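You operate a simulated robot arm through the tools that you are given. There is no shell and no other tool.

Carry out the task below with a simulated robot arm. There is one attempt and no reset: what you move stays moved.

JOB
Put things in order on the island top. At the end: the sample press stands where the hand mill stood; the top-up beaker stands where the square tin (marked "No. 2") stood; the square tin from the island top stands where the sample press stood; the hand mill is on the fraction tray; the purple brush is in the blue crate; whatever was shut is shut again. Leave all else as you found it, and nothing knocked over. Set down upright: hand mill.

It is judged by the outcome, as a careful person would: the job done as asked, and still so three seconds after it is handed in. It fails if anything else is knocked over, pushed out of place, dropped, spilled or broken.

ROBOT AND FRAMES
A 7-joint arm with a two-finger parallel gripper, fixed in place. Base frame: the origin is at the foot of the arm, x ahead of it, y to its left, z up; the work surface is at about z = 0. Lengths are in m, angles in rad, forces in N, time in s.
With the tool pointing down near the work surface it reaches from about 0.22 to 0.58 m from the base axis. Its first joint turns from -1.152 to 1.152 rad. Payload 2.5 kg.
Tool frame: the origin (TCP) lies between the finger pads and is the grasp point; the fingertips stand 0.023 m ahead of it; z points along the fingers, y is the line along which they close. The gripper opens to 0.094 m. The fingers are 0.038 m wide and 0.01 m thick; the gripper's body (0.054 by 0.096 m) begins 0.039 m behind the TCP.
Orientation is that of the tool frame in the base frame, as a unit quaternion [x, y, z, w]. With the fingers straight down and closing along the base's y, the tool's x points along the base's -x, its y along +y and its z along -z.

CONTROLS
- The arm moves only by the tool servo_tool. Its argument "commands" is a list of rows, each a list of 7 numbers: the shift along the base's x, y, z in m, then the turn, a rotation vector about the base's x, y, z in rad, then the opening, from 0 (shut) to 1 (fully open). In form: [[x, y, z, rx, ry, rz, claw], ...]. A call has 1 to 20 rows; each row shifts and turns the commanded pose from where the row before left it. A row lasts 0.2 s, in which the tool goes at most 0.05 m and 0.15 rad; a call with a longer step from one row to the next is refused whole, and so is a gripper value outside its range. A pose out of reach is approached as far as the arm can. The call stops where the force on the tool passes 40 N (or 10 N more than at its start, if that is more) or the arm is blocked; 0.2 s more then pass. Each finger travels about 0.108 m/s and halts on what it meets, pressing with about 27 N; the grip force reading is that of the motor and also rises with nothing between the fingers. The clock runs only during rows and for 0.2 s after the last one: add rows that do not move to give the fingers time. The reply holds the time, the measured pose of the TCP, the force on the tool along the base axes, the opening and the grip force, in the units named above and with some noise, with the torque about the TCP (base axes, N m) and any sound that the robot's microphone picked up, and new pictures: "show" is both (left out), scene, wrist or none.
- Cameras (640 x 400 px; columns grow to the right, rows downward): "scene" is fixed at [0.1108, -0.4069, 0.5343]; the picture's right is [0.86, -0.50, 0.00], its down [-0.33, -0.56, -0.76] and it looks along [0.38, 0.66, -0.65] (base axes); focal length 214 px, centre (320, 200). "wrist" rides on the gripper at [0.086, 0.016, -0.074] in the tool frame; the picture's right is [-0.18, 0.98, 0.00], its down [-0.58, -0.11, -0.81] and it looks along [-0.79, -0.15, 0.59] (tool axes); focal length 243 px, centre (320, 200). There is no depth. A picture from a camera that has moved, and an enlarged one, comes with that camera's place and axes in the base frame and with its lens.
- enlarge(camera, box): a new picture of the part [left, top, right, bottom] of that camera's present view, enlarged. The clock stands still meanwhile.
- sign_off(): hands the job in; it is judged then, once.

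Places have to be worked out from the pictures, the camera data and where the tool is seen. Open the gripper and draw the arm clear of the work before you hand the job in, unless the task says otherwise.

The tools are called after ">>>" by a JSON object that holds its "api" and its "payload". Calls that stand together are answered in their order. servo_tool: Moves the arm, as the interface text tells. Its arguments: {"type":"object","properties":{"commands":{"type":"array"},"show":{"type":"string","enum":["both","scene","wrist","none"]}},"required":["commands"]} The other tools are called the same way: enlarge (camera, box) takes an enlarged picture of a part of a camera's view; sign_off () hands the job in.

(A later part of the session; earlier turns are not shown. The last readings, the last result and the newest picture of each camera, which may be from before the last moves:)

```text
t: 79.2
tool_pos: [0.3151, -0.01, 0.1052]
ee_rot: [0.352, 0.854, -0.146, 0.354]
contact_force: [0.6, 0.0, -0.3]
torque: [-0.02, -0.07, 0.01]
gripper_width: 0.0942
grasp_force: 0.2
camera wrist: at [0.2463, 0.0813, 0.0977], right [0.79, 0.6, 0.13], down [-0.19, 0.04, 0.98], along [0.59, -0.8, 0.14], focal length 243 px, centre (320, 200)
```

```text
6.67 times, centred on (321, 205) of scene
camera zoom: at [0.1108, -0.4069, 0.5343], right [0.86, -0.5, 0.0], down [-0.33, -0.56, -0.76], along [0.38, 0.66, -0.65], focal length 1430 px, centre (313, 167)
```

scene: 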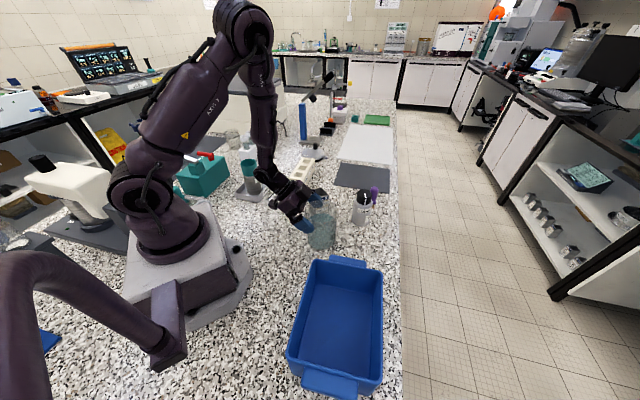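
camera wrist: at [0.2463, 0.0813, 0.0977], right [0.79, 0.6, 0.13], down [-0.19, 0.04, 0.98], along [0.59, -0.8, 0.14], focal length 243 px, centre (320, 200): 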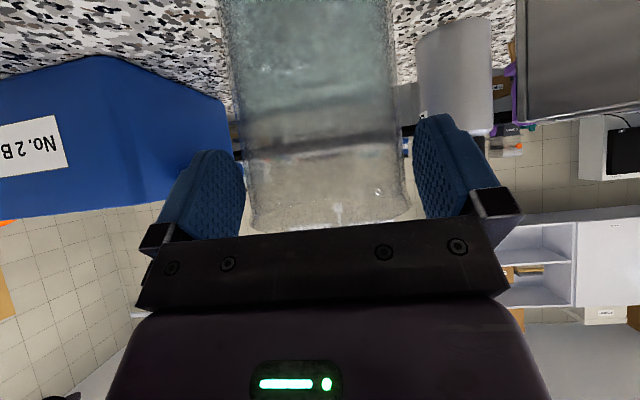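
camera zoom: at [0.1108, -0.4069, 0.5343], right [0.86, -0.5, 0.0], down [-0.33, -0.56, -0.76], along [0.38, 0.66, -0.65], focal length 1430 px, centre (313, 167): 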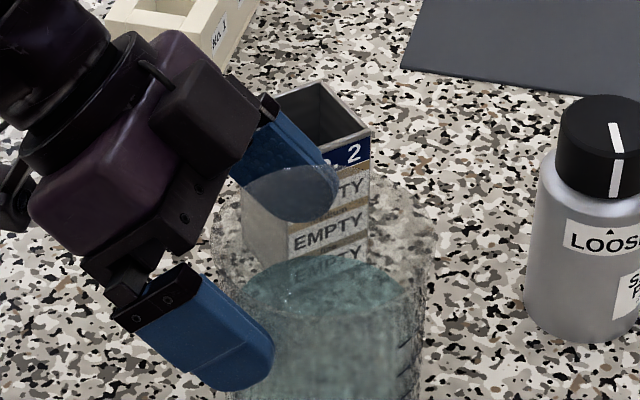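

No contact, and clearances are visible on both sides. By angle the axis is about 1 mm to the left, so the last step includes that correction.

>>> {"api": "servo_tool", "payload": {"commands": [[0.002, -0.003, -0.0024, 0, 0, 0, 1], [0.002, -0.0025, -0.0024, 0, 0, 0, 1], [0.002, -0.0025, -0.0024, 0, 0, 0, 1], [0, 0, 0, 0, 0, 0, 1], [0, 0, 0, 0, 0, 0, 1]], "show": "both"}}

>>> {"api": "enlarge", "payload": {"camera": "wrist", "box": [160, 0, 480, 250]}}

>>> {"api": "enlarge", "payload": {"camera": "scene", "box": [285, 175, 357, 235]}}

```text
t: 80.4
tool_pos: [0.3205, -0.0193, 0.0992]
ee_rot: [0.353, 0.854, -0.146, 0.353]
contact_force: [0.5, -0.2, 0.6]
torque: [0.01, 0.01, 0.02]
gripper_width: 0.0938
grasp_force: 0.1
camera wrist: at [0.252, 0.0728, 0.0908], right [0.79, 0.6, 0.13], down [-0.19, 0.04, 0.98], along [0.59, -0.8, 0.14], focal length 243 px, centre (320, 200)
```

scene: 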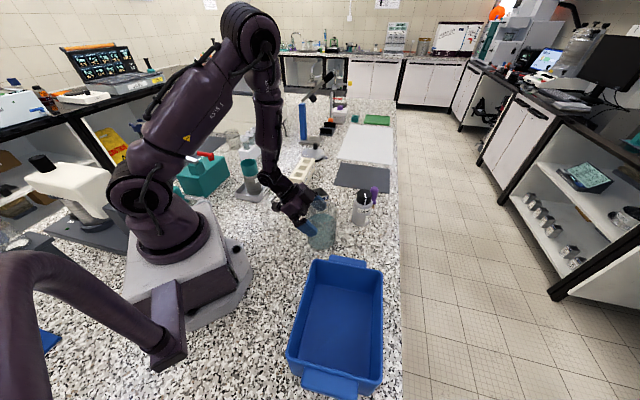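
wrist: 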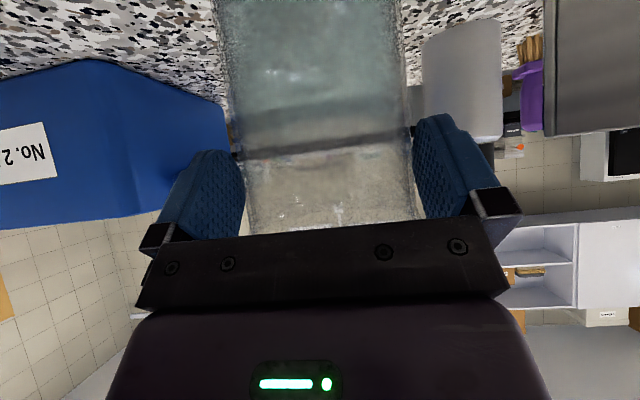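

```text
1.60 times, centred on (320, 125) of wrist
camera zoom: at [0.252, 0.0728, 0.0908], right [0.79, 0.6, 0.13], down [-0.19, 0.04, 0.98], along [0.59, -0.8, 0.14], focal length 388 px, centre (320, 320)
```

zoom: 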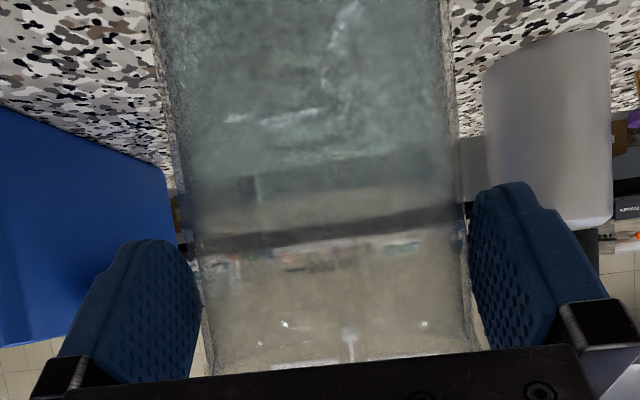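

```text
6.67 times, centred on (321, 205) of scene
camera zoom: at [0.1108, -0.4069, 0.5343], right [0.86, -0.5, 0.0], down [-0.33, -0.56, -0.76], along [0.38, 0.66, -0.65], focal length 1430 px, centre (313, 167)
```

zoom: 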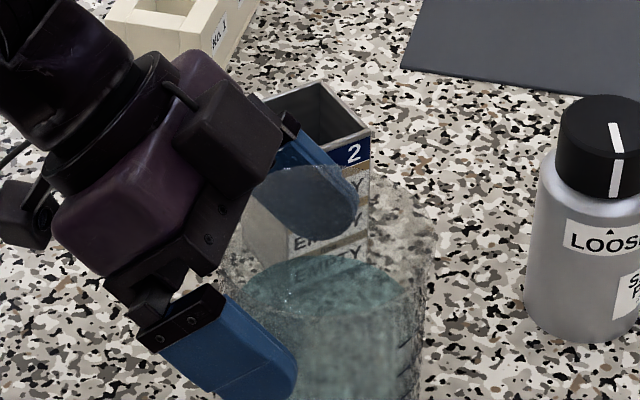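

Final pose reached with no contact; the axis is 0.020 ahead of the TCP as planned. Closing the fingers gradually onto the beaker's body.

>>> {"api": "servo_tool", "payload": {"commands": [[0, 0, 0, 0, 0, 0, 0.975], [0, 0, 0, 0, 0, 0, 0.96], [0, 0, 0, 0, 0, 0, 0.95], [0, 0, 0, 0, 0, 0, 0.94], [0, 0, 0, 0, 0, 0, 0.93], [0, 0, 0, 0, 0, 0, 0.9], [0, 0, 0, 0, 0, 0, 0.85], [0, 0, 0, 0, 0, 0, 0.8], [0, 0, 0, 0, 0, 0, 0.7]], "show": "both"}}

>>> {"api": "enlarge", "payload": {"camera": "wrist", "box": [160, 0, 480, 250]}}

>>> {"api": "enlarge", "payload": {"camera": "scene", "box": [285, 175, 357, 260]}}

```text
t: 82.4
tool_pos: [0.3213, -0.0184, 0.0989]
ee_rot: [0.353, 0.854, -0.147, 0.354]
contact_force: [0.9, 2.4, 1.3]
torque: [0.37, -0.18, -0.01]
gripper_width: 0.0875
grasp_force: 27.0
camera wrist: at [0.252, 0.0729, 0.0909], right [0.79, 0.6, 0.13], down [-0.19, 0.04, 0.98], along [0.59, -0.8, 0.14], focal length 243 px, centre (320, 200)
```

scene: 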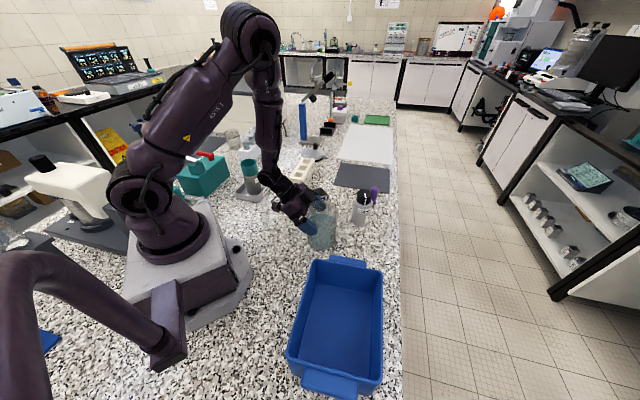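
wrist: 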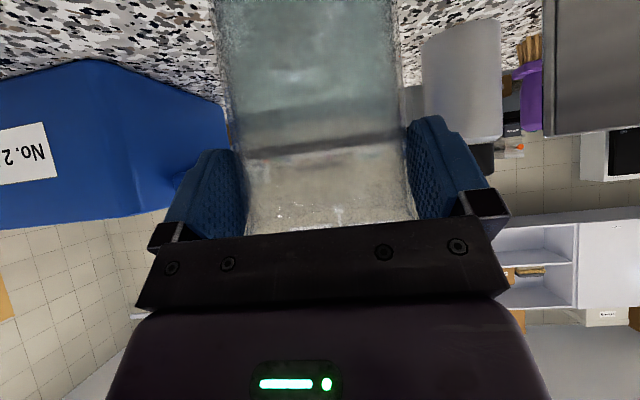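

```text
1.60 times, centred on (320, 125) of wrist
camera zoom: at [0.252, 0.0729, 0.0909], right [0.79, 0.6, 0.13], down [-0.19, 0.04, 0.98], along [0.59, -0.8, 0.14], focal length 388 px, centre (320, 320)
```

zoom: 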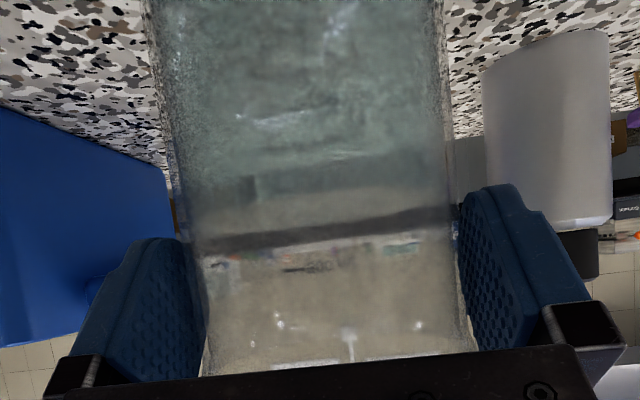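

```text
4.71 times, centred on (321, 218) of scene
camera zoom: at [0.1107, -0.4069, 0.5343], right [0.86, -0.5, 0.0], down [-0.33, -0.56, -0.76], along [0.38, 0.66, -0.65], focal length 1009 px, centre (315, 118)
```

zoom: 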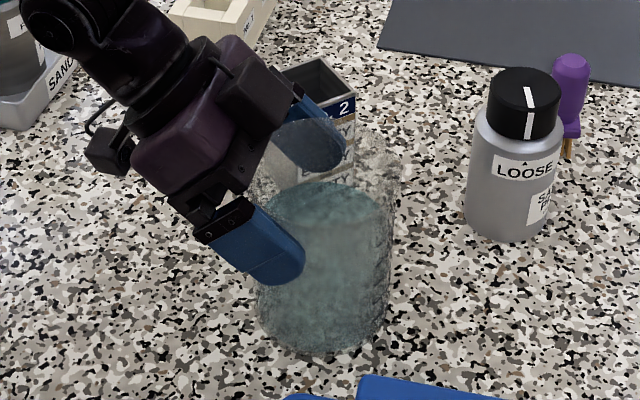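

Gripped at 0.0875 m width with 27 N. I'll lift a few millimetres very gently and check for slip or tilt.

>>> {"api": "servo_tool", "payload": {"commands": [[0, 0, 0.001, 0, 0, 0, 0.7], [0, 0, 0.002, 0, 0, 0, 0.7], [0, 0, 0.003, 0, 0, 0, 0.7], [0, 0, 0.004, 0, 0, 0, 0.7], [0, 0, 0, 0, 0, 0, 0.7], [0, 0, 0, 0, 0, 0, 0.7]], "show": "both"}}

>>> {"api": "enlarge", "payload": {"camera": "wrist", "box": [160, 0, 480, 250]}}

>>> {"api": "enlarge", "payload": {"camera": "scene", "box": [285, 175, 357, 260]}}

```text
t: 83.8
tool_pos: [0.3205, -0.0187, 0.1105]
ee_rot: [0.352, 0.854, -0.146, 0.354]
contact_force: [-0.3, -0.3, -5.5]
torque: [0.07, 0.08, -0.02]
gripper_width: 0.0869
grasp_force: 27.0
camera wrist: at [0.2517, 0.0726, 0.101], right [0.79, 0.6, 0.13], down [-0.19, 0.04, 0.98], along [0.59, -0.8, 0.14], focal length 243 px, centre (320, 200)
```

scene: 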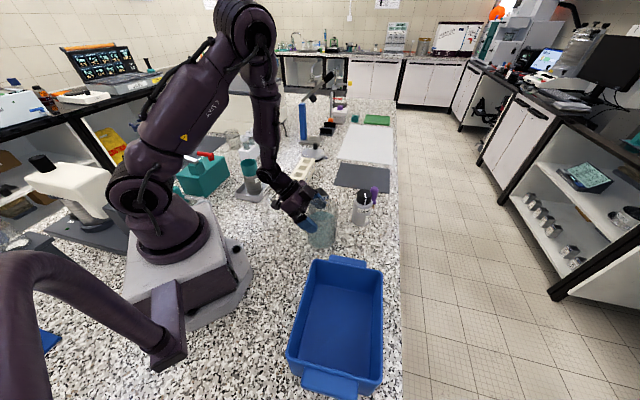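
wrist: 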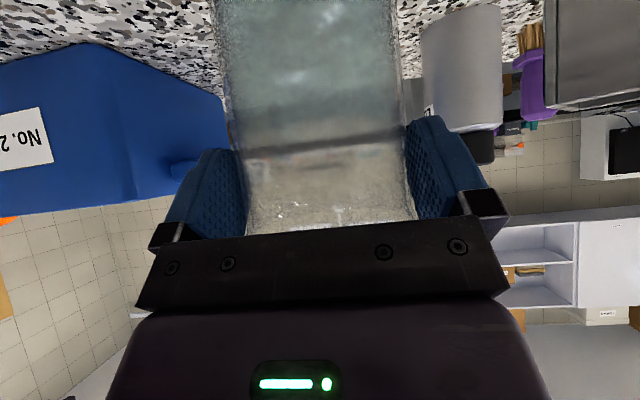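

```text
1.60 times, centred on (320, 125) of wrist
camera zoom: at [0.2517, 0.0726, 0.101], right [0.79, 0.6, 0.13], down [-0.19, 0.04, 0.98], along [0.59, -0.8, 0.14], focal length 388 px, centre (320, 320)
```

zoom: 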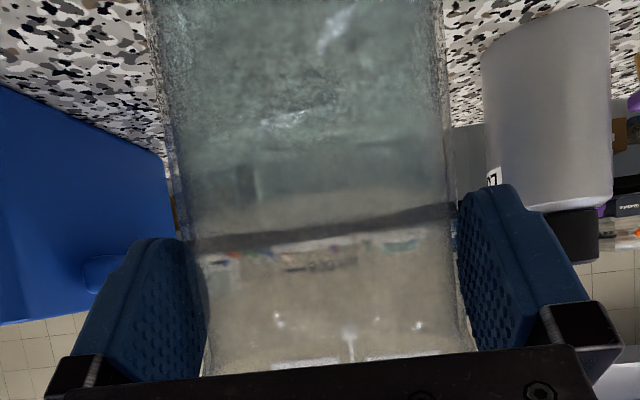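

```text
4.71 times, centred on (321, 218) of scene
camera zoom: at [0.1108, -0.4069, 0.5343], right [0.86, -0.5, 0.0], down [-0.33, -0.56, -0.76], along [0.38, 0.66, -0.65], focal length 1009 px, centre (315, 118)
```

zoom: 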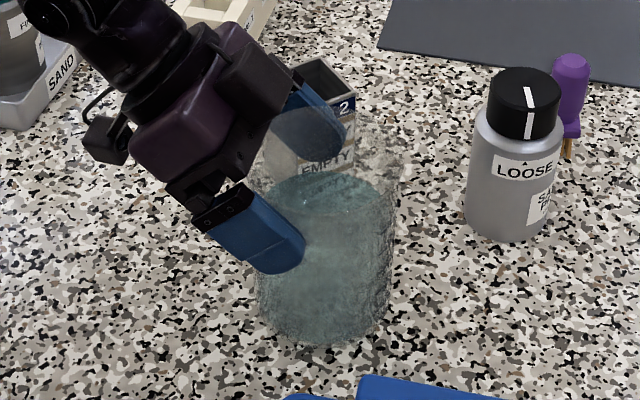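

The beaker is off the surface, upright and steady (about 5.5 N). I'll lift it smoothly to clear the tin and press.

>>> {"api": "servo_tool", "payload": {"commands": [[0, 0, 0.005, 0, 0, 0, 0.7], [0, 0, 0.008, 0, 0, 0, 0.7], [0, 0, 0.011, 0, 0, 0, 0.7], [0, 0, 0.014, 0, 0, 0, 0.7], [0, 0, 0.016, 0, 0, 0, 0.7], [0, 0, 0.018, 0, 0, 0, 0.7], [0, 0, 0.018, 0, 0, 0, 0.7], [0, 0, 0.016, 0, 0, 0, 0.7], [0, 0, 0.013, 0, 0, 0, 0.7], [0, 0, 0.01, 0, 0, 0, 0.7], [0, 0, 0.007, 0, 0, 0, 0.7], [0, 0, 0.004, 0, 0, 0, 0.7], [0, 0, 0, 0, 0, 0, 0.7]], "show": "both"}}

```text
t: 86.6
tool_pos: [0.3217, -0.0182, 0.2481]
ee_rot: [0.352, 0.854, -0.147, 0.353]
contact_force: [0.5, 0.2, -3.9]
torque: [0.07, 0.08, 0.02]
gripper_width: 0.0868
grasp_force: 26.9
camera wrist: at [0.2522, 0.0726, 0.2404], right [0.79, 0.6, 0.13], down [-0.19, 0.04, 0.98], along [0.59, -0.8, 0.14], focal length 243 px, centre (320, 200)
```

scene: 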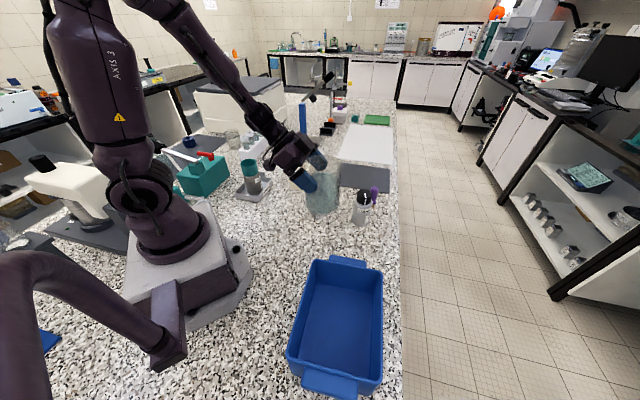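
wrist: 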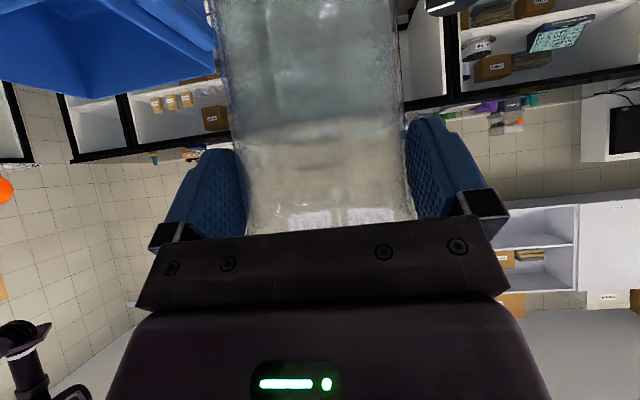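

Steady and upright. I'll carry it slowly across to above the tin's old spot, turning the yaw so the tilt points radially outward (+66.5°).

>>> {"api": "servo_tool", "payload": {"commands": [[0.0043, 0.0045, 0, 0, 0, 0.0223, 0.7], [0.0086, 0.009, 0, 0, 0, 0.0447, 0.7], [0.013, 0.0135, 0, 0, 0, 0.067, 0.7], [0.0144, 0.015, 0, 0, 0, 0.0744, 0.7], [0.0144, 0.015, 0, 0, 0, 0.0744, 0.7], [0.0144, 0.015, 0, 0, 0, 0.0744, 0.7], [0.0144, 0.015, 0, 0, 0, 0.0744, 0.7], [0.0144, 0.015, 0, 0, 0, 0.0744, 0.7], [0.0144, 0.015, 0, 0, 0, 0.0744, 0.7], [0.0144, 0.015, 0, 0, 0, 0.0744, 0.7], [0.0144, 0.015, 0, 0, 0, 0.0744, 0.7], [0.0144, 0.015, 0, 0, 0, 0.0744, 0.7], [0.0144, 0.015, 0, 0, 0, 0.0744, 0.7], [0.0144, 0.015, 0, 0, 0, 0.0744, 0.7], [0.0144, 0.015, 0, 0, 0, 0.0744, 0.7], [0.013, 0.0135, 0, 0, 0, 0.067, 0.7], [0.0086, 0.009, 0, 0, 0, 0.0447, 0.7], [0.0043, 0.0045, 0, 0, 0, 0.0223, 0.7], [0, 0, 0, 0, 0, 0, 0.7], [0, 0, 0, 0, 0, 0, 0.7]], "show": "both"}}

```text
t: 90.8
tool_pos: [0.5452, 0.2137, 0.2498]
ee_rot: [-0.174, 0.907, 0.072, 0.376]
contact_force: [0.4, 0.2, -5.5]
torque: [-0.05, 0.08, -0.02]
gripper_width: 0.0863
grasp_force: 27.4
camera wrist: at [0.4348, 0.1865, 0.2408], right [-0.24, 0.96, 0.13], down [-0.11, -0.16, 0.98], along [0.96, 0.22, 0.14], focal length 243 px, centre (320, 200)
```

scene: 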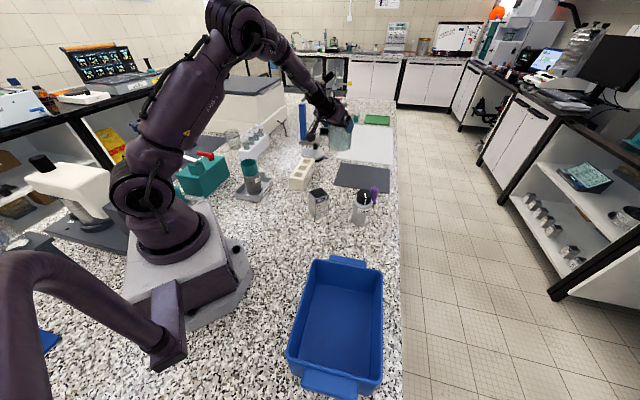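
wrist: 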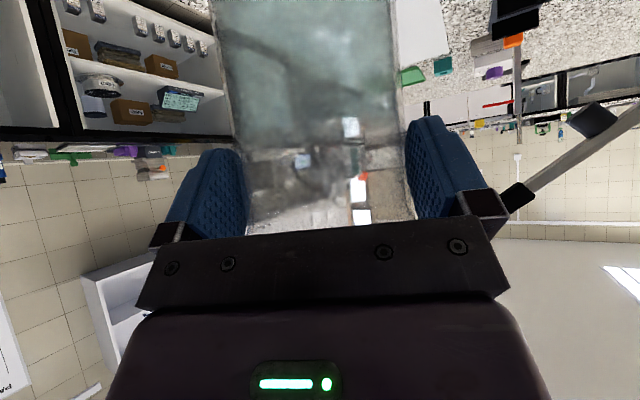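

Beaker level and steady; its axis is at about (0.564, 0.221), so I'll nudge +1 mm in each direction and lower smoothly to about 1 cm above the mat.

>>> {"api": "servo_tool", "payload": {"commands": [[0.001, 0.001, -0.004, 0, 0, 0, 0.7], [0, 0, -0.008, 0, 0, 0, 0.7], [0, 0, -0.012, 0, 0, 0, 0.7], [0, 0, -0.015, 0, 0, 0, 0.7], [0, 0, -0.016, 0, 0, 0, 0.7], [0, 0, -0.016, 0, 0, 0, 0.7], [0, 0, -0.016, 0, 0, 0, 0.7], [0, 0, -0.015, 0, 0, 0, 0.7], [0, 0, -0.013, 0, 0, 0, 0.7], [0, 0, -0.01, 0, 0, 0, 0.7], [0, 0, -0.007, 0, 0, 0, 0.7], [0, 0, -0.005, 0, 0, 0, 0.7], [0, 0, -0.002, 0, 0, 0, 0.7], [0, 0, 0, 0, 0, 0, 0.7], [0, 0, 0, 0, 0, 0, 0.7]], "show": "both"}}

>>> {"api": "enlarge", "payload": {"camera": "scene", "box": [300, 110, 396, 195]}}

```text
t: 94.0
tool_pos: [0.5465, 0.2166, 0.1092]
ee_rot: [-0.174, 0.907, 0.072, 0.376]
contact_force: [0.5, -0.5, -4.7]
torque: [-0.03, 0.09, -0.01]
gripper_width: 0.0863
grasp_force: 27.6
camera wrist: at [0.4358, 0.1898, 0.1016], right [-0.24, 0.96, 0.13], down [-0.11, -0.16, 0.98], along [0.96, 0.22, 0.14], focal length 243 px, centre (320, 200)
```

scene: 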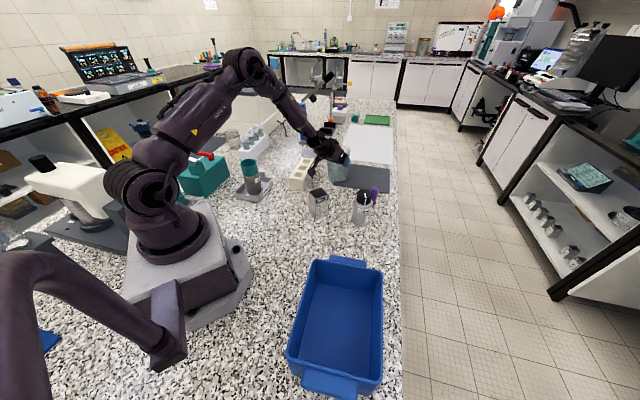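
wrist: 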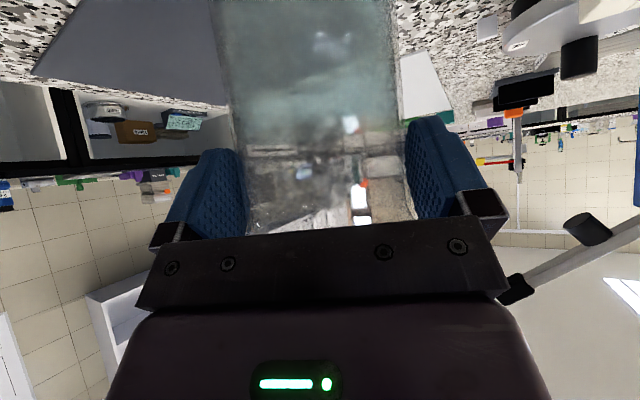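

```text
4.71 times, centred on (348, 152) of scene
camera zoom: at [0.1108, -0.4069, 0.5343], right [0.86, -0.5, 0.0], down [-0.33, -0.56, -0.76], along [0.38, 0.66, -0.65], focal length 1009 px, centre (188, 424)
```

zoom: 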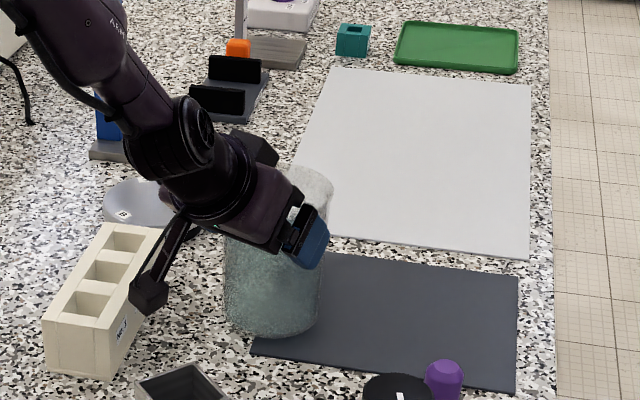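

The beaker is about 1 cm above the surface. From my earlier measurements, the mat's edge runs nearly under this spot (the tin straddled it), so I'll bias 4–5 mm onto the mat for firmer footing and lower further.

>>> {"api": "servo_tool", "payload": {"commands": [[0.0017, -0.0018, -0.002, 0, 0, 0, 0.7], [0.0017, -0.0018, -0.002, 0, 0, 0, 0.7], [0, 0, -0.001, 0, 0, 0, 0.7], [0, 0, -0.001, 0, 0, 0, 0.7], [0, 0, 0, 0, 0, 0, 0.7]], "show": "both"}}

>>> {"api": "enlarge", "payload": {"camera": "wrist", "box": [120, 0, 480, 225]}}

>>> {"api": "enlarge", "payload": {"camera": "scene", "box": [320, 140, 380, 190]}}

```text
t: 95.2
tool_pos: [0.55, 0.2117, 0.1036]
ee_rot: [-0.173, 0.907, 0.071, 0.376]
contact_force: [-0.4, 0.0, -5.1]
torque: [-0.06, 0.09, 0.0]
gripper_width: 0.0862
grasp_force: 27.3
camera wrist: at [0.439, 0.1851, 0.0952], right [-0.24, 0.96, 0.13], down [-0.11, -0.16, 0.98], along [0.96, 0.22, 0.14], focal length 243 px, centre (320, 200)
```

scene: 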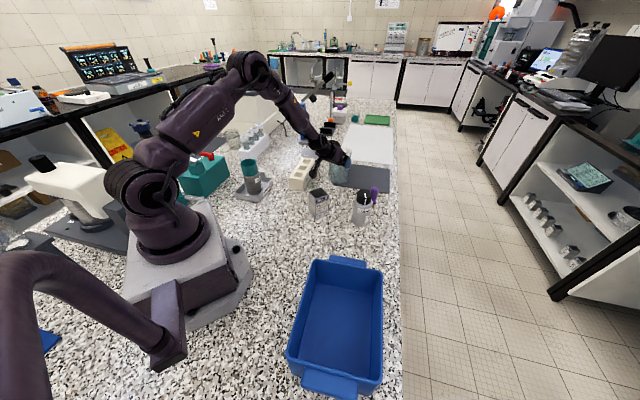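
wrist: 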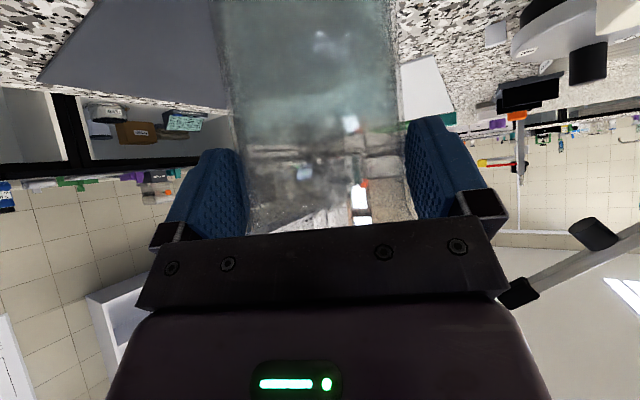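

```text
1.78 times, centred on (300, 112) of wrist
camera zoom: at [0.439, 0.1851, 0.0952], right [-0.24, 0.96, 0.13], down [-0.11, -0.16, 0.98], along [0.96, 0.22, 0.14], focal length 431 px, centre (356, 356)
```

zoom: 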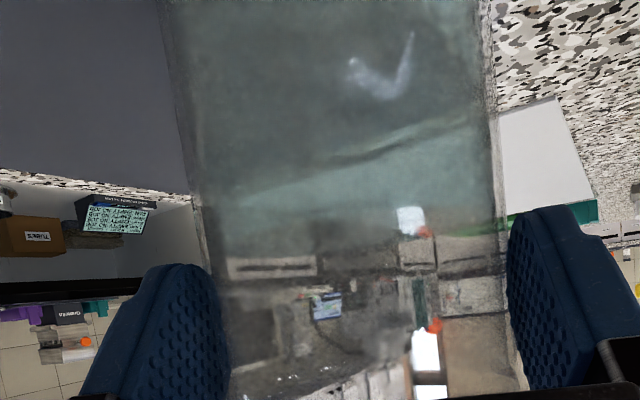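

```text
8.00 times, centred on (350, 165) of scene
camera zoom: at [0.1108, -0.4069, 0.5343], right [0.86, -0.5, 0.0], down [-0.33, -0.56, -0.76], along [0.38, 0.66, -0.65], focal length 1716 px, centre (80, 480)
```

zoom: 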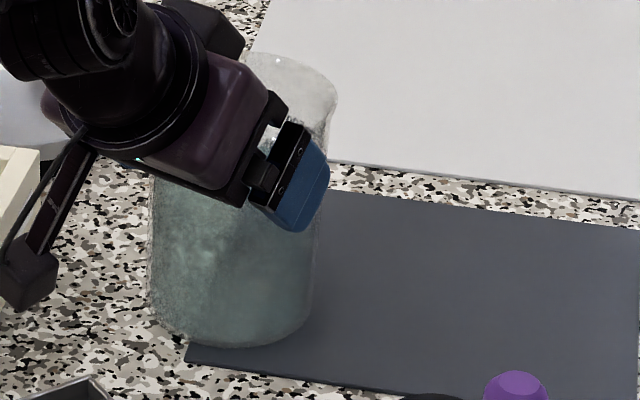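

The base is about 4–5 mm up. Lowering 1 mm at a time and watching the force.

>>> {"api": "servo_tool", "payload": {"commands": [[0, 0, -0.001, 0, 0, 0, 0.7], [0, 0, -0.001, 0, 0, 0, 0.7], [0, 0, 0, 0, 0, 0, 0.7]], "show": "none"}}

>>> {"api": "servo_tool", "payload": {"commands": [[0, 0, -0.001, 0, 0, 0, 0.7], [0, 0, 0, 0, 0, 0, 0.7]], "show": "none"}}

```text
t: 96.0
tool_pos: [0.5509, 0.2119, 0.103]
ee_rot: [-0.173, 0.908, 0.071, 0.376]
contact_force: [-0.8, -0.7, -1.3]
torque: [0.04, 0.06, 0.0]
gripper_width: 0.0861
grasp_force: 27.1
```

```text
t: 96.6
tool_pos: [0.5511, 0.2131, 0.1037]
ee_rot: [-0.173, 0.907, 0.072, 0.378]
contact_force: [-3.0, -1.3, 8.6]
torque: [-0.01, 0.2, -0.13]
gripper_width: 0.086
grasp_force: 26.6
```

Contact: the beaker's weight is now on the mat. I'll ease up half a millimetre and look before releasing.

>>> {"api": "servo_tool", "payload": {"commands": [[0, 0, 0.0005, 0, 0, 0, 0.7], [0, 0, 0, 0, 0, 0, 0.7]], "show": "both"}}

>>> {"api": "enlarge", "payload": {"camera": "scene", "box": [320, 140, 380, 190]}}

>>> {"api": "enlarge", "payload": {"camera": "wrist", "box": [160, 0, 480, 250]}}

```text
t: 97.2
tool_pos: [0.5519, 0.2128, 0.1031]
ee_rot: [-0.173, 0.907, 0.072, 0.376]
contact_force: [2.5, 1.5, 4.7]
torque: [0.35, -0.39, -0.06]
gripper_width: 0.086
grasp_force: 27.0
camera wrist: at [0.4394, 0.1856, 0.0939], right [-0.24, 0.96, 0.13], down [-0.11, -0.16, 0.98], along [0.96, 0.22, 0.14], focal length 243 px, centre (320, 200)
```

scene: 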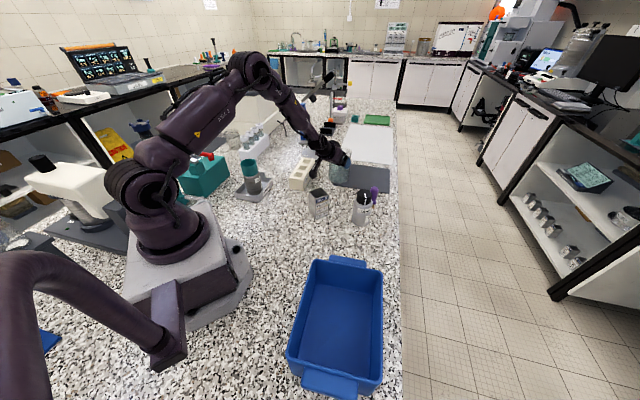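
wrist: 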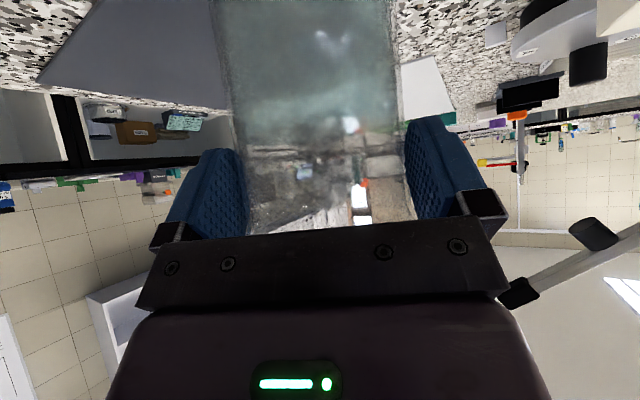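

```text
8.00 times, centred on (350, 165) of scene
camera zoom: at [0.1107, -0.4069, 0.5343], right [0.86, -0.5, 0.0], down [-0.33, -0.56, -0.76], along [0.38, 0.66, -0.65], focal length 1716 px, centre (80, 480)
```

zoom: 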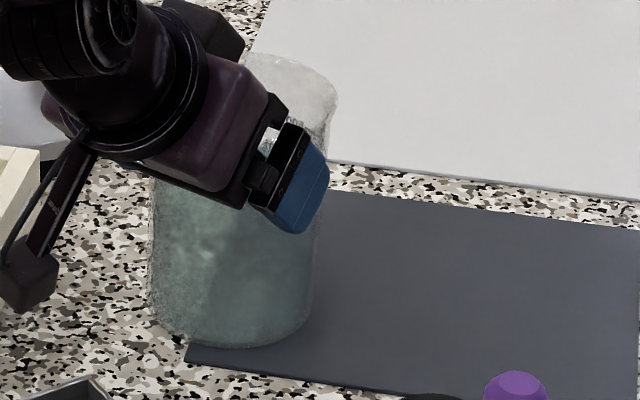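

```text
1.60 times, centred on (320, 125) of wrist
camera zoom: at [0.4394, 0.1856, 0.0939], right [-0.24, 0.96, 0.13], down [-0.11, -0.16, 0.98], along [0.96, 0.22, 0.14], focal length 388 px, centre (320, 320)
```

zoom: 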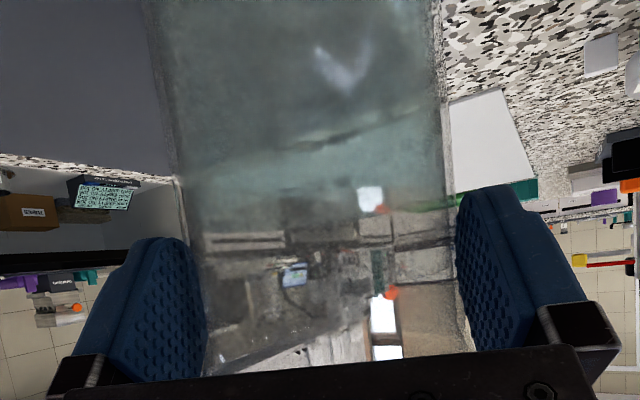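

The beaker stands flat, its base centre at about (0.57, 0.218) on the mat. Opening the fingers gradually to release it.

>>> {"api": "servo_tool", "payload": {"commands": [[0, 0, 0, 0, 0, 0, 0.93], [0, 0, 0, 0, 0, 0, 0.95], [0, 0, 0, 0, 0, 0, 0.97], [0, 0, 0, 0, 0, 0, 1], [0, 0, 0, 0, 0, 0, 1], [0, 0, 0, 0, 0, 0, 1]], "show": "both"}}

>>> {"api": "enlarge", "payload": {"camera": "wrist", "box": [160, 0, 480, 250]}}

>>> {"api": "enlarge", "payload": {"camera": "scene", "box": [320, 140, 380, 190]}}

```text
t: 98.6
tool_pos: [0.5508, 0.2123, 0.1027]
ee_rot: [-0.174, 0.907, 0.072, 0.376]
contact_force: [0.0, -0.2, -1.0]
torque: [0.03, -0.01, 0.05]
gripper_width: 0.0941
grasp_force: 0.2
camera wrist: at [0.4391, 0.1851, 0.0936], right [-0.24, 0.96, 0.13], down [-0.11, -0.16, 0.98], along [0.96, 0.22, 0.14], focal length 243 px, centre (320, 200)
```

scene: 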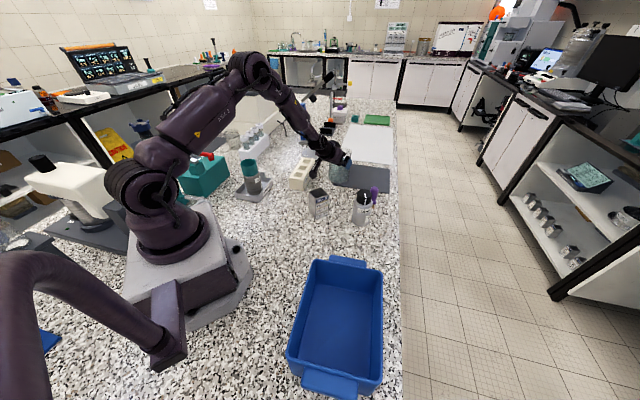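
wrist: 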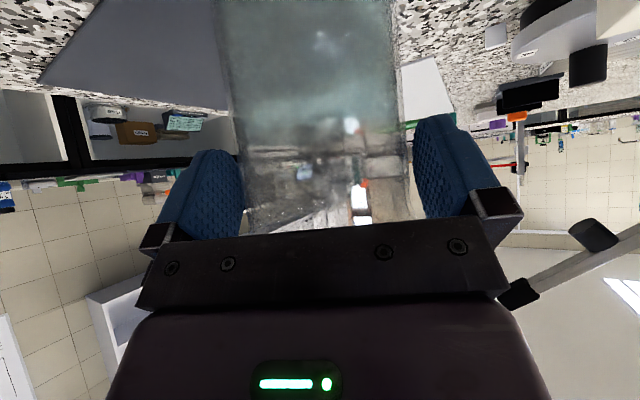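

```text
1.60 times, centred on (320, 125) of wrist
camera zoom: at [0.4391, 0.1851, 0.0936], right [-0.24, 0.96, 0.13], down [-0.11, -0.16, 0.98], along [0.96, 0.22, 0.14], focal length 388 px, centre (320, 320)
```

zoom: 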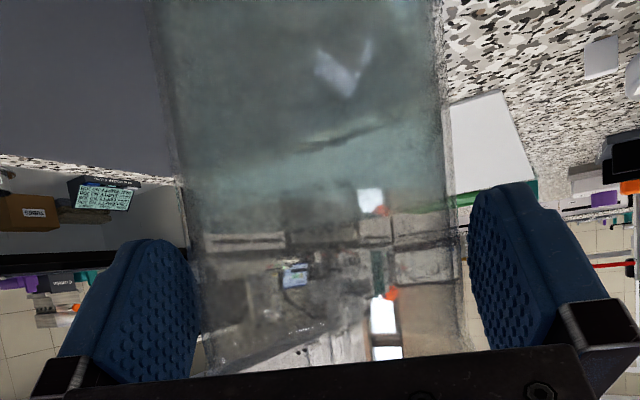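

```text
8.00 times, centred on (350, 165) of scene
camera zoom: at [0.1108, -0.4069, 0.5343], right [0.86, -0.5, 0.0], down [-0.33, -0.56, -0.76], along [0.38, 0.66, -0.65], focal length 1716 px, centre (80, 480)
```

zoom: 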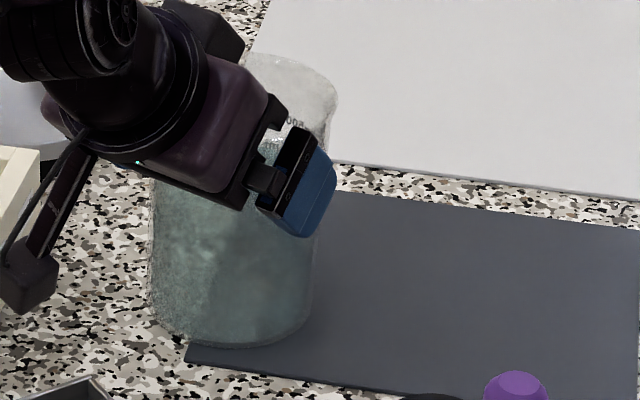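

Released; the beaker stands still and level. Backing out along the approach axis in small steps, watching for contact.

>>> {"api": "servo_tool", "payload": {"commands": [[-0.0033, -0.0013, 0.0035, 0, 0, 0, 1], [-0.0033, -0.0013, 0.0035, 0, 0, 0, 1], [-0.0066, -0.0026, 0.0071, 0, 0, 0, 1], [-0.0066, -0.0026, 0.0071, 0, 0, 0, 1], [-0.0066, -0.0026, 0.0071, 0, 0, 0, 1], [0, 0, 0, 0, 0, 0, 1]], "show": "both"}}

```text
t: 100.0
tool_pos: [0.5249, 0.2018, 0.1295]
ee_rot: [-0.174, 0.907, 0.071, 0.376]
contact_force: [-0.2, -0.7, -0.7]
torque: [0.0, -0.01, -0.02]
gripper_width: 0.094
grasp_force: 0.0
camera wrist: at [0.4129, 0.1746, 0.1211], right [-0.24, 0.96, 0.13], down [-0.11, -0.16, 0.98], along [0.96, 0.22, 0.14], focal length 243 px, centre (320, 200)
```

scene: 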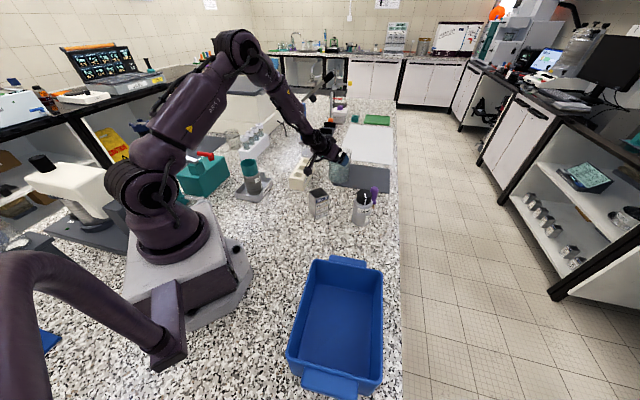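
wrist: 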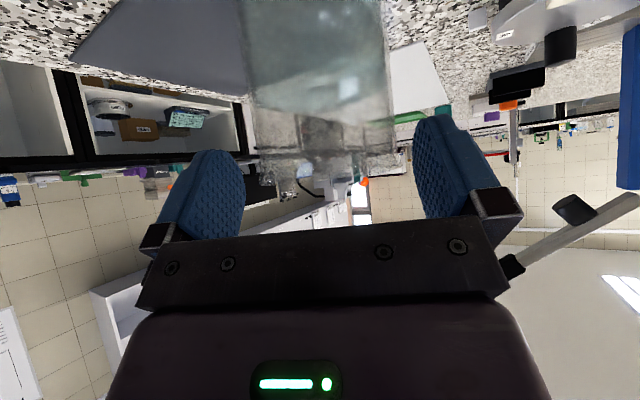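

Clean exit. I'll keep backing off, rise, remove the tilt and turn towards the brush at yaw about -25°.

>>> {"api": "servo_tool", "payload": {"commands": [[-0.0099, -0.0039, 0.0106, 0, 0, 0, 1], [-0.0099, -0.0039, 0.0106, 0, 0, 0, 1], [-0.0099, -0.0039, 0.0106, 0, 0, 0, 1], [-0.0066, -0.01, 0.03, 0, 0, 0, 1], [0, -0.01, 0.035, 0, 0, 0, 1], [0, -0.01, 0.03, -0.0484, 0.1216, 0, 1], [0, -0.015, 0, -0.0484, 0.1216, 0, 1], [0, -0.015, 0, -0.0484, 0.1216, 0, 1], [0, -0.015, 0, -0.0484, 0.1216, 0, 1], [0, -0.015, 0, -0.0484, 0.1216, 0, 1], [0, -0.015, 0, -0.0484, 0.1217, 0, 1], [0, -0.015, 0, 0, 0, -0.1164, 1], [0, -0.015, 0, 0, 0, -0.1164, 1], [0, -0.01, 0, 0, 0, -0.1164, 1], [0, -0.01, 0, 0, 0, -0.1164, 1], [0, 0, 0, 0, 0, -0.1164, 1], [0, 0, 0, 0, 0, -0.1164, 1], [0, 0, 0, 0, 0, -0.1164, 1], [0, 0, 0, 0, 0, 0, 1], [0, 0, 0, 0, 0, 0, 1]], "show": "both"}}

```text
t: 104.2
tool_pos: [0.4864, 0.0365, 0.2567]
ee_rot: [0.217, 0.976, -0.002, -0.001]
contact_force: [0.1, -0.5, -0.3]
torque: [-0.01, 0.01, 0.02]
gripper_width: 0.094
grasp_force: 0.1
camera wrist: at [0.4167, 0.0863, 0.3316], right [0.58, 0.81, 0.0], down [0.48, -0.34, 0.81], along [0.65, -0.47, -0.59], focal length 243 px, centre (320, 200)
```

scene: 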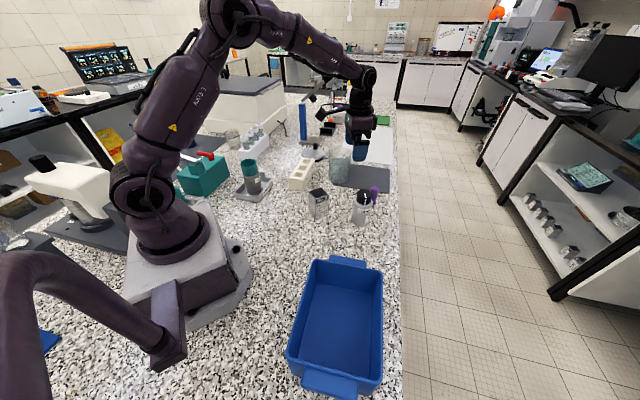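
wrist: 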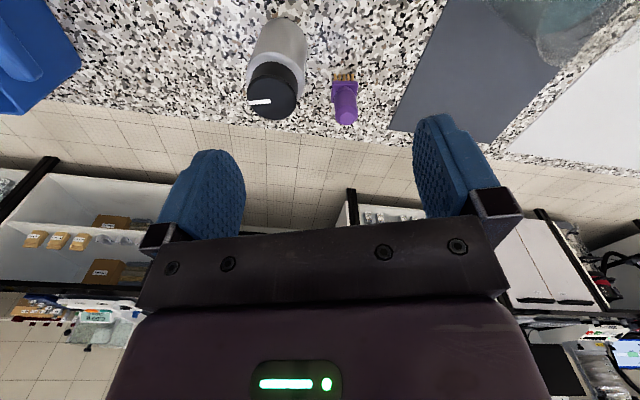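

Everything stands as placed. I'll enlarge the brush for exact location and shape, and check the beaker.

>>> {"api": "enlarge", "payload": {"camera": "wrist", "box": [300, 50, 400, 140]}}

>>> {"api": "enlarge", "payload": {"camera": "scene", "box": [300, 140, 396, 230]}}

>>> {"api": "enlarge", "payload": {"camera": "wrist", "box": [480, 0, 640, 100]}}

```text
4.44 times, centred on (350, 95) of wrist
camera zoom: at [0.4167, 0.0863, 0.3316], right [0.58, 0.81, 0.0], down [0.48, -0.34, 0.81], along [0.65, -0.47, -0.59], focal length 1078 px, centre (187, 667)
```

zoom: 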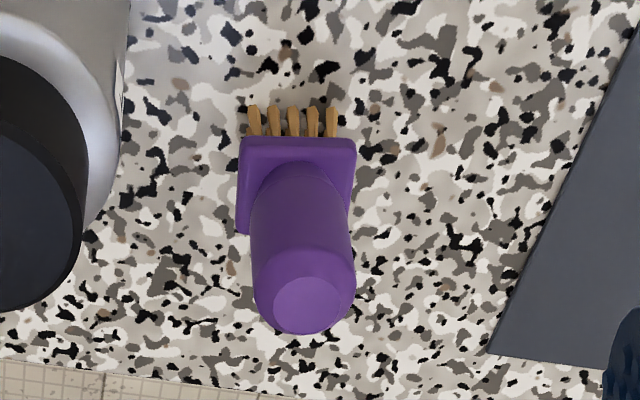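

```text
4.44 times, centred on (348, 185) of scene
camera zoom: at [0.1108, -0.4069, 0.5343], right [0.86, -0.5, 0.0], down [-0.33, -0.56, -0.76], along [0.38, 0.66, -0.65], focal length 953 px, centre (196, 267)
```

zoom: 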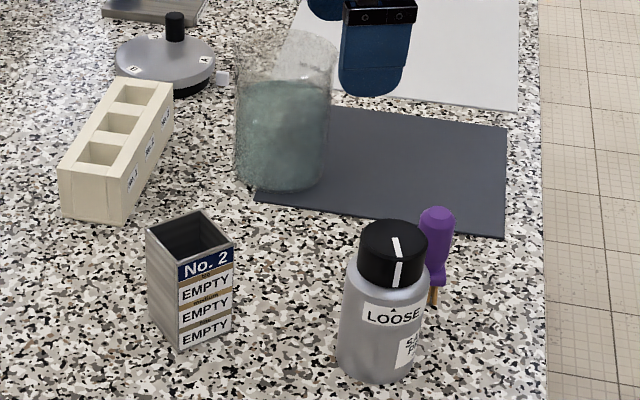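

```text
4.00 times, centred on (560, 50) of wrist
camera zoom: at [0.4167, 0.0863, 0.3316], right [0.58, 0.81, 0.0], down [0.48, -0.34, 0.81], along [0.65, -0.47, -0.59], focal length 970 px, centre (-640, 800)
```

zoom: 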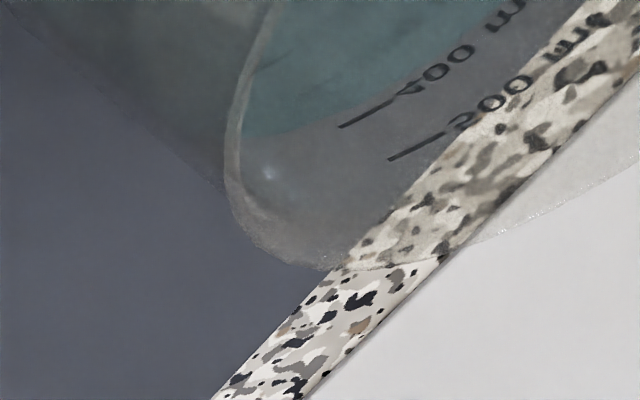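

The brush is at (0.577, 0.0108): handle about 0.0275 across, top at 0.083, head about 0.032 square at the bottom. I'll move above it with the fingers partly closed (0.06) to keep clear of the press.

>>> {"api": "servo_tool", "payload": {"commands": [[0.03, -0.0086, -0.02, 0, 0, 0, 0.65], [0.03, -0.0086, -0.02, 0, 0, 0, 0.65], [0.0306, -0.0085, -0.02, 0, 0, 0, 0.65], [0, 0, -0.03, 0, 0, 0, 0.65], [0, 0, -0.03, 0, 0, 0, 0.65], [0, 0, 0, 0, 0, 0, 0.65], [0, 0, 0, 0, 0, 0, 0.65]], "show": "both"}}

```text
t: 105.8
tool_pos: [0.5786, 0.011, 0.1381]
ee_rot: [0.216, 0.976, 0.0, 0.001]
contact_force: [0.5, 0.5, -0.5]
torque: [0.0, 0.01, 0.03]
gripper_width: 0.0611
grasp_force: 0.0
camera wrist: at [0.5072, 0.0607, 0.2125], right [0.58, 0.81, 0.0], down [0.48, -0.34, 0.81], along [0.65, -0.47, -0.59], focal length 243 px, centre (320, 200)
```

scene: 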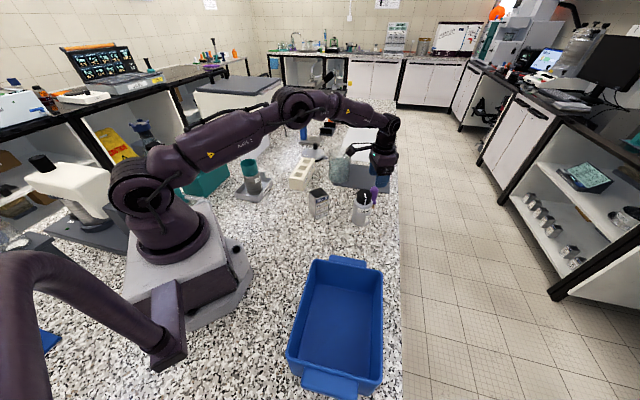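
wrist: 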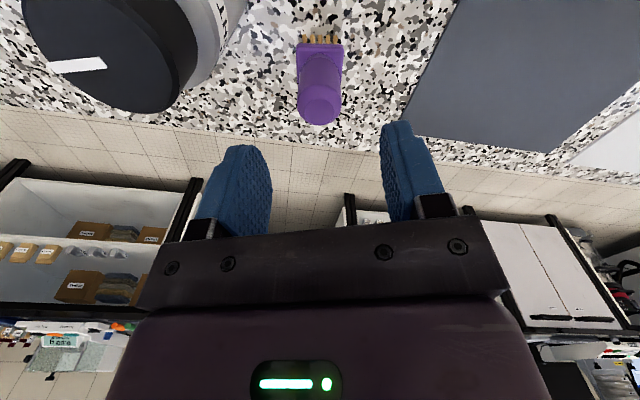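

Centred over the brush and within reach. Descending to grip the handle above its head (TCP z ≈ 0.065).

>>> {"api": "servo_tool", "payload": {"commands": [[-0.001, 0, -0.025, 0, 0, 0, 0.65], [0, 0, -0.025, 0, 0, 0, 0.65], [0, 0, -0.015, 0, 0, 0, 0.65], [0, 0, -0.008, 0, 0, 0, 0.65], [0, 0, 0, 0, 0, 0, 0.65], [0, 0, 0, 0, 0, 0, 0.65]], "show": "both"}}

>>> {"api": "enlarge", "payload": {"camera": "wrist", "box": [180, 20, 460, 240]}}

>>> {"api": "enlarge", "payload": {"camera": "scene", "box": [340, 150, 412, 230]}}

```text
t: 107.2
tool_pos: [0.5768, 0.0101, 0.0643]
ee_rot: [0.217, 0.976, -0.001, 0.0]
contact_force: [-0.2, -0.5, 0.0]
torque: [-0.02, 0.0, -0.01]
gripper_width: 0.0611
grasp_force: 0.1
camera wrist: at [0.5062, 0.0611, 0.1386], right [0.58, 0.81, 0.0], down [0.48, -0.34, 0.81], along [0.65, -0.47, -0.59], focal length 243 px, centre (320, 200)
```

scene: 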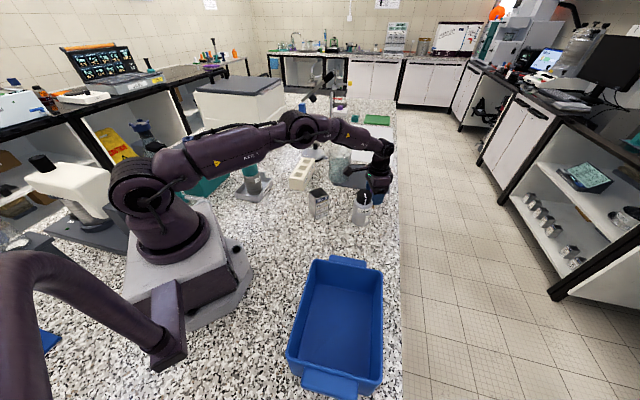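
wrist: 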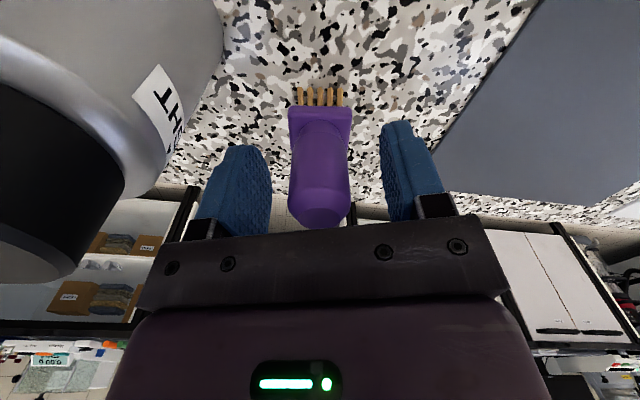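

```text
1.82 times, centred on (320, 130) of wrist
camera zoom: at [0.5062, 0.0611, 0.1386], right [0.58, 0.81, 0.0], down [0.48, -0.34, 0.81], along [0.65, -0.47, -0.59], focal length 441 px, centre (320, 327)
```

zoom: 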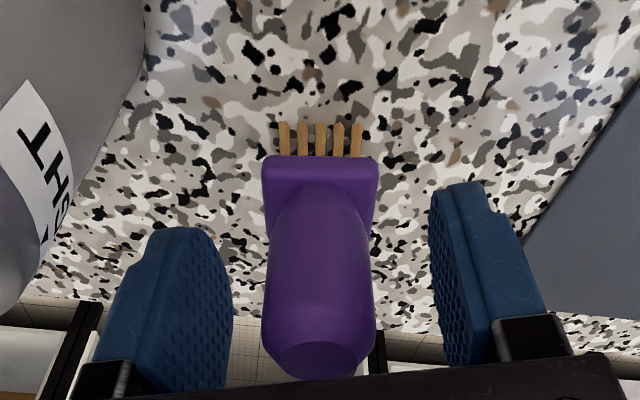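

```text
5.00 times, centred on (376, 190) of scene
camera zoom: at [0.1108, -0.4069, 0.5343], right [0.86, -0.5, 0.0], down [-0.33, -0.56, -0.76], along [0.38, 0.66, -0.65], focal length 1072 px, centre (40, 250)
```

zoom: 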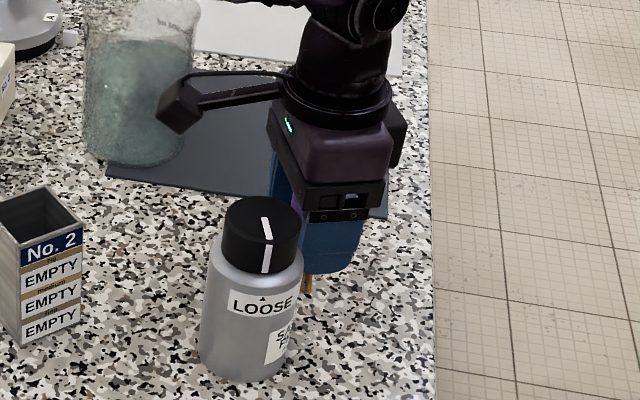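

The brush handle is between the fingers and clear of the head and the press. Closing.

>>> {"api": "servo_tool", "payload": {"commands": [[0, 0, 0, 0, 0, 0, 0.45], [0, 0, 0, 0, 0, 0, 0.3], [0, 0, 0, 0, 0, 0, 0.15], [0, 0, 0, 0, 0, 0, 0.1], [0, 0, 0, 0, 0, 0, 0.1]], "show": "wrist"}}

>>> {"api": "servo_tool", "payload": {"commands": [[0, 0, 0.005, 0, 0, 0, 0.1], [0, 0, 0.015, 0, 0, 0, 0.1], [0, 0, 0.025, 0, 0, 0, 0.1], [0, 0, 0, 0, 0, 0, 0.1]], "show": "both"}}

```text
t: 108.4
tool_pos: [0.5761, 0.0106, 0.0644]
ee_rot: [0.216, 0.976, -0.001, 0.0]
contact_force: [-0.7, 0.3, 0.9]
torque: [0.02, 0.01, -0.02]
gripper_width: 0.0265
grasp_force: 26.9
camera wrist: at [0.5061, 0.0611, 0.1387], right [0.58, 0.81, 0.0], down [0.48, -0.34, 0.81], along [0.65, -0.47, -0.59], focal length 243 px, centre (320, 200)
```

wrist: 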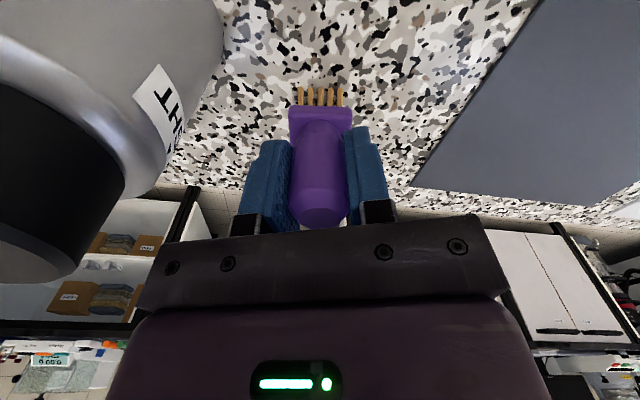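

```text
t: 109.4
tool_pos: [0.5766, 0.01, 0.1091]
ee_rot: [0.216, 0.976, -0.002, -0.002]
contact_force: [0.1, -0.4, -0.8]
torque: [0.05, 0.01, 0.0]
gripper_width: 0.0262
grasp_force: 27.1
camera wrist: at [0.5056, 0.0614, 0.1839], right [0.58, 0.81, 0.0], down [0.48, -0.34, 0.81], along [0.65, -0.47, -0.59], focal length 243 px, centre (320, 200)
```

scene: 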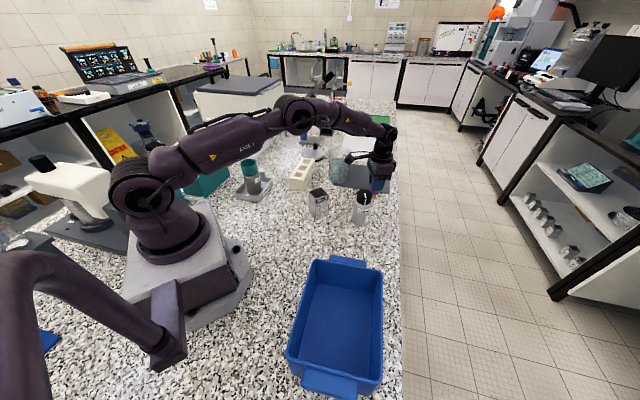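
wrist: 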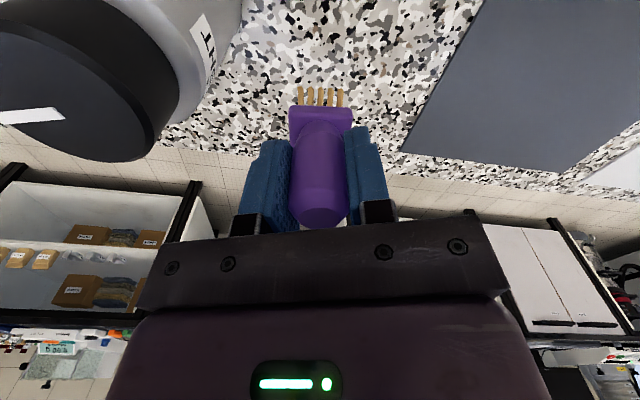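

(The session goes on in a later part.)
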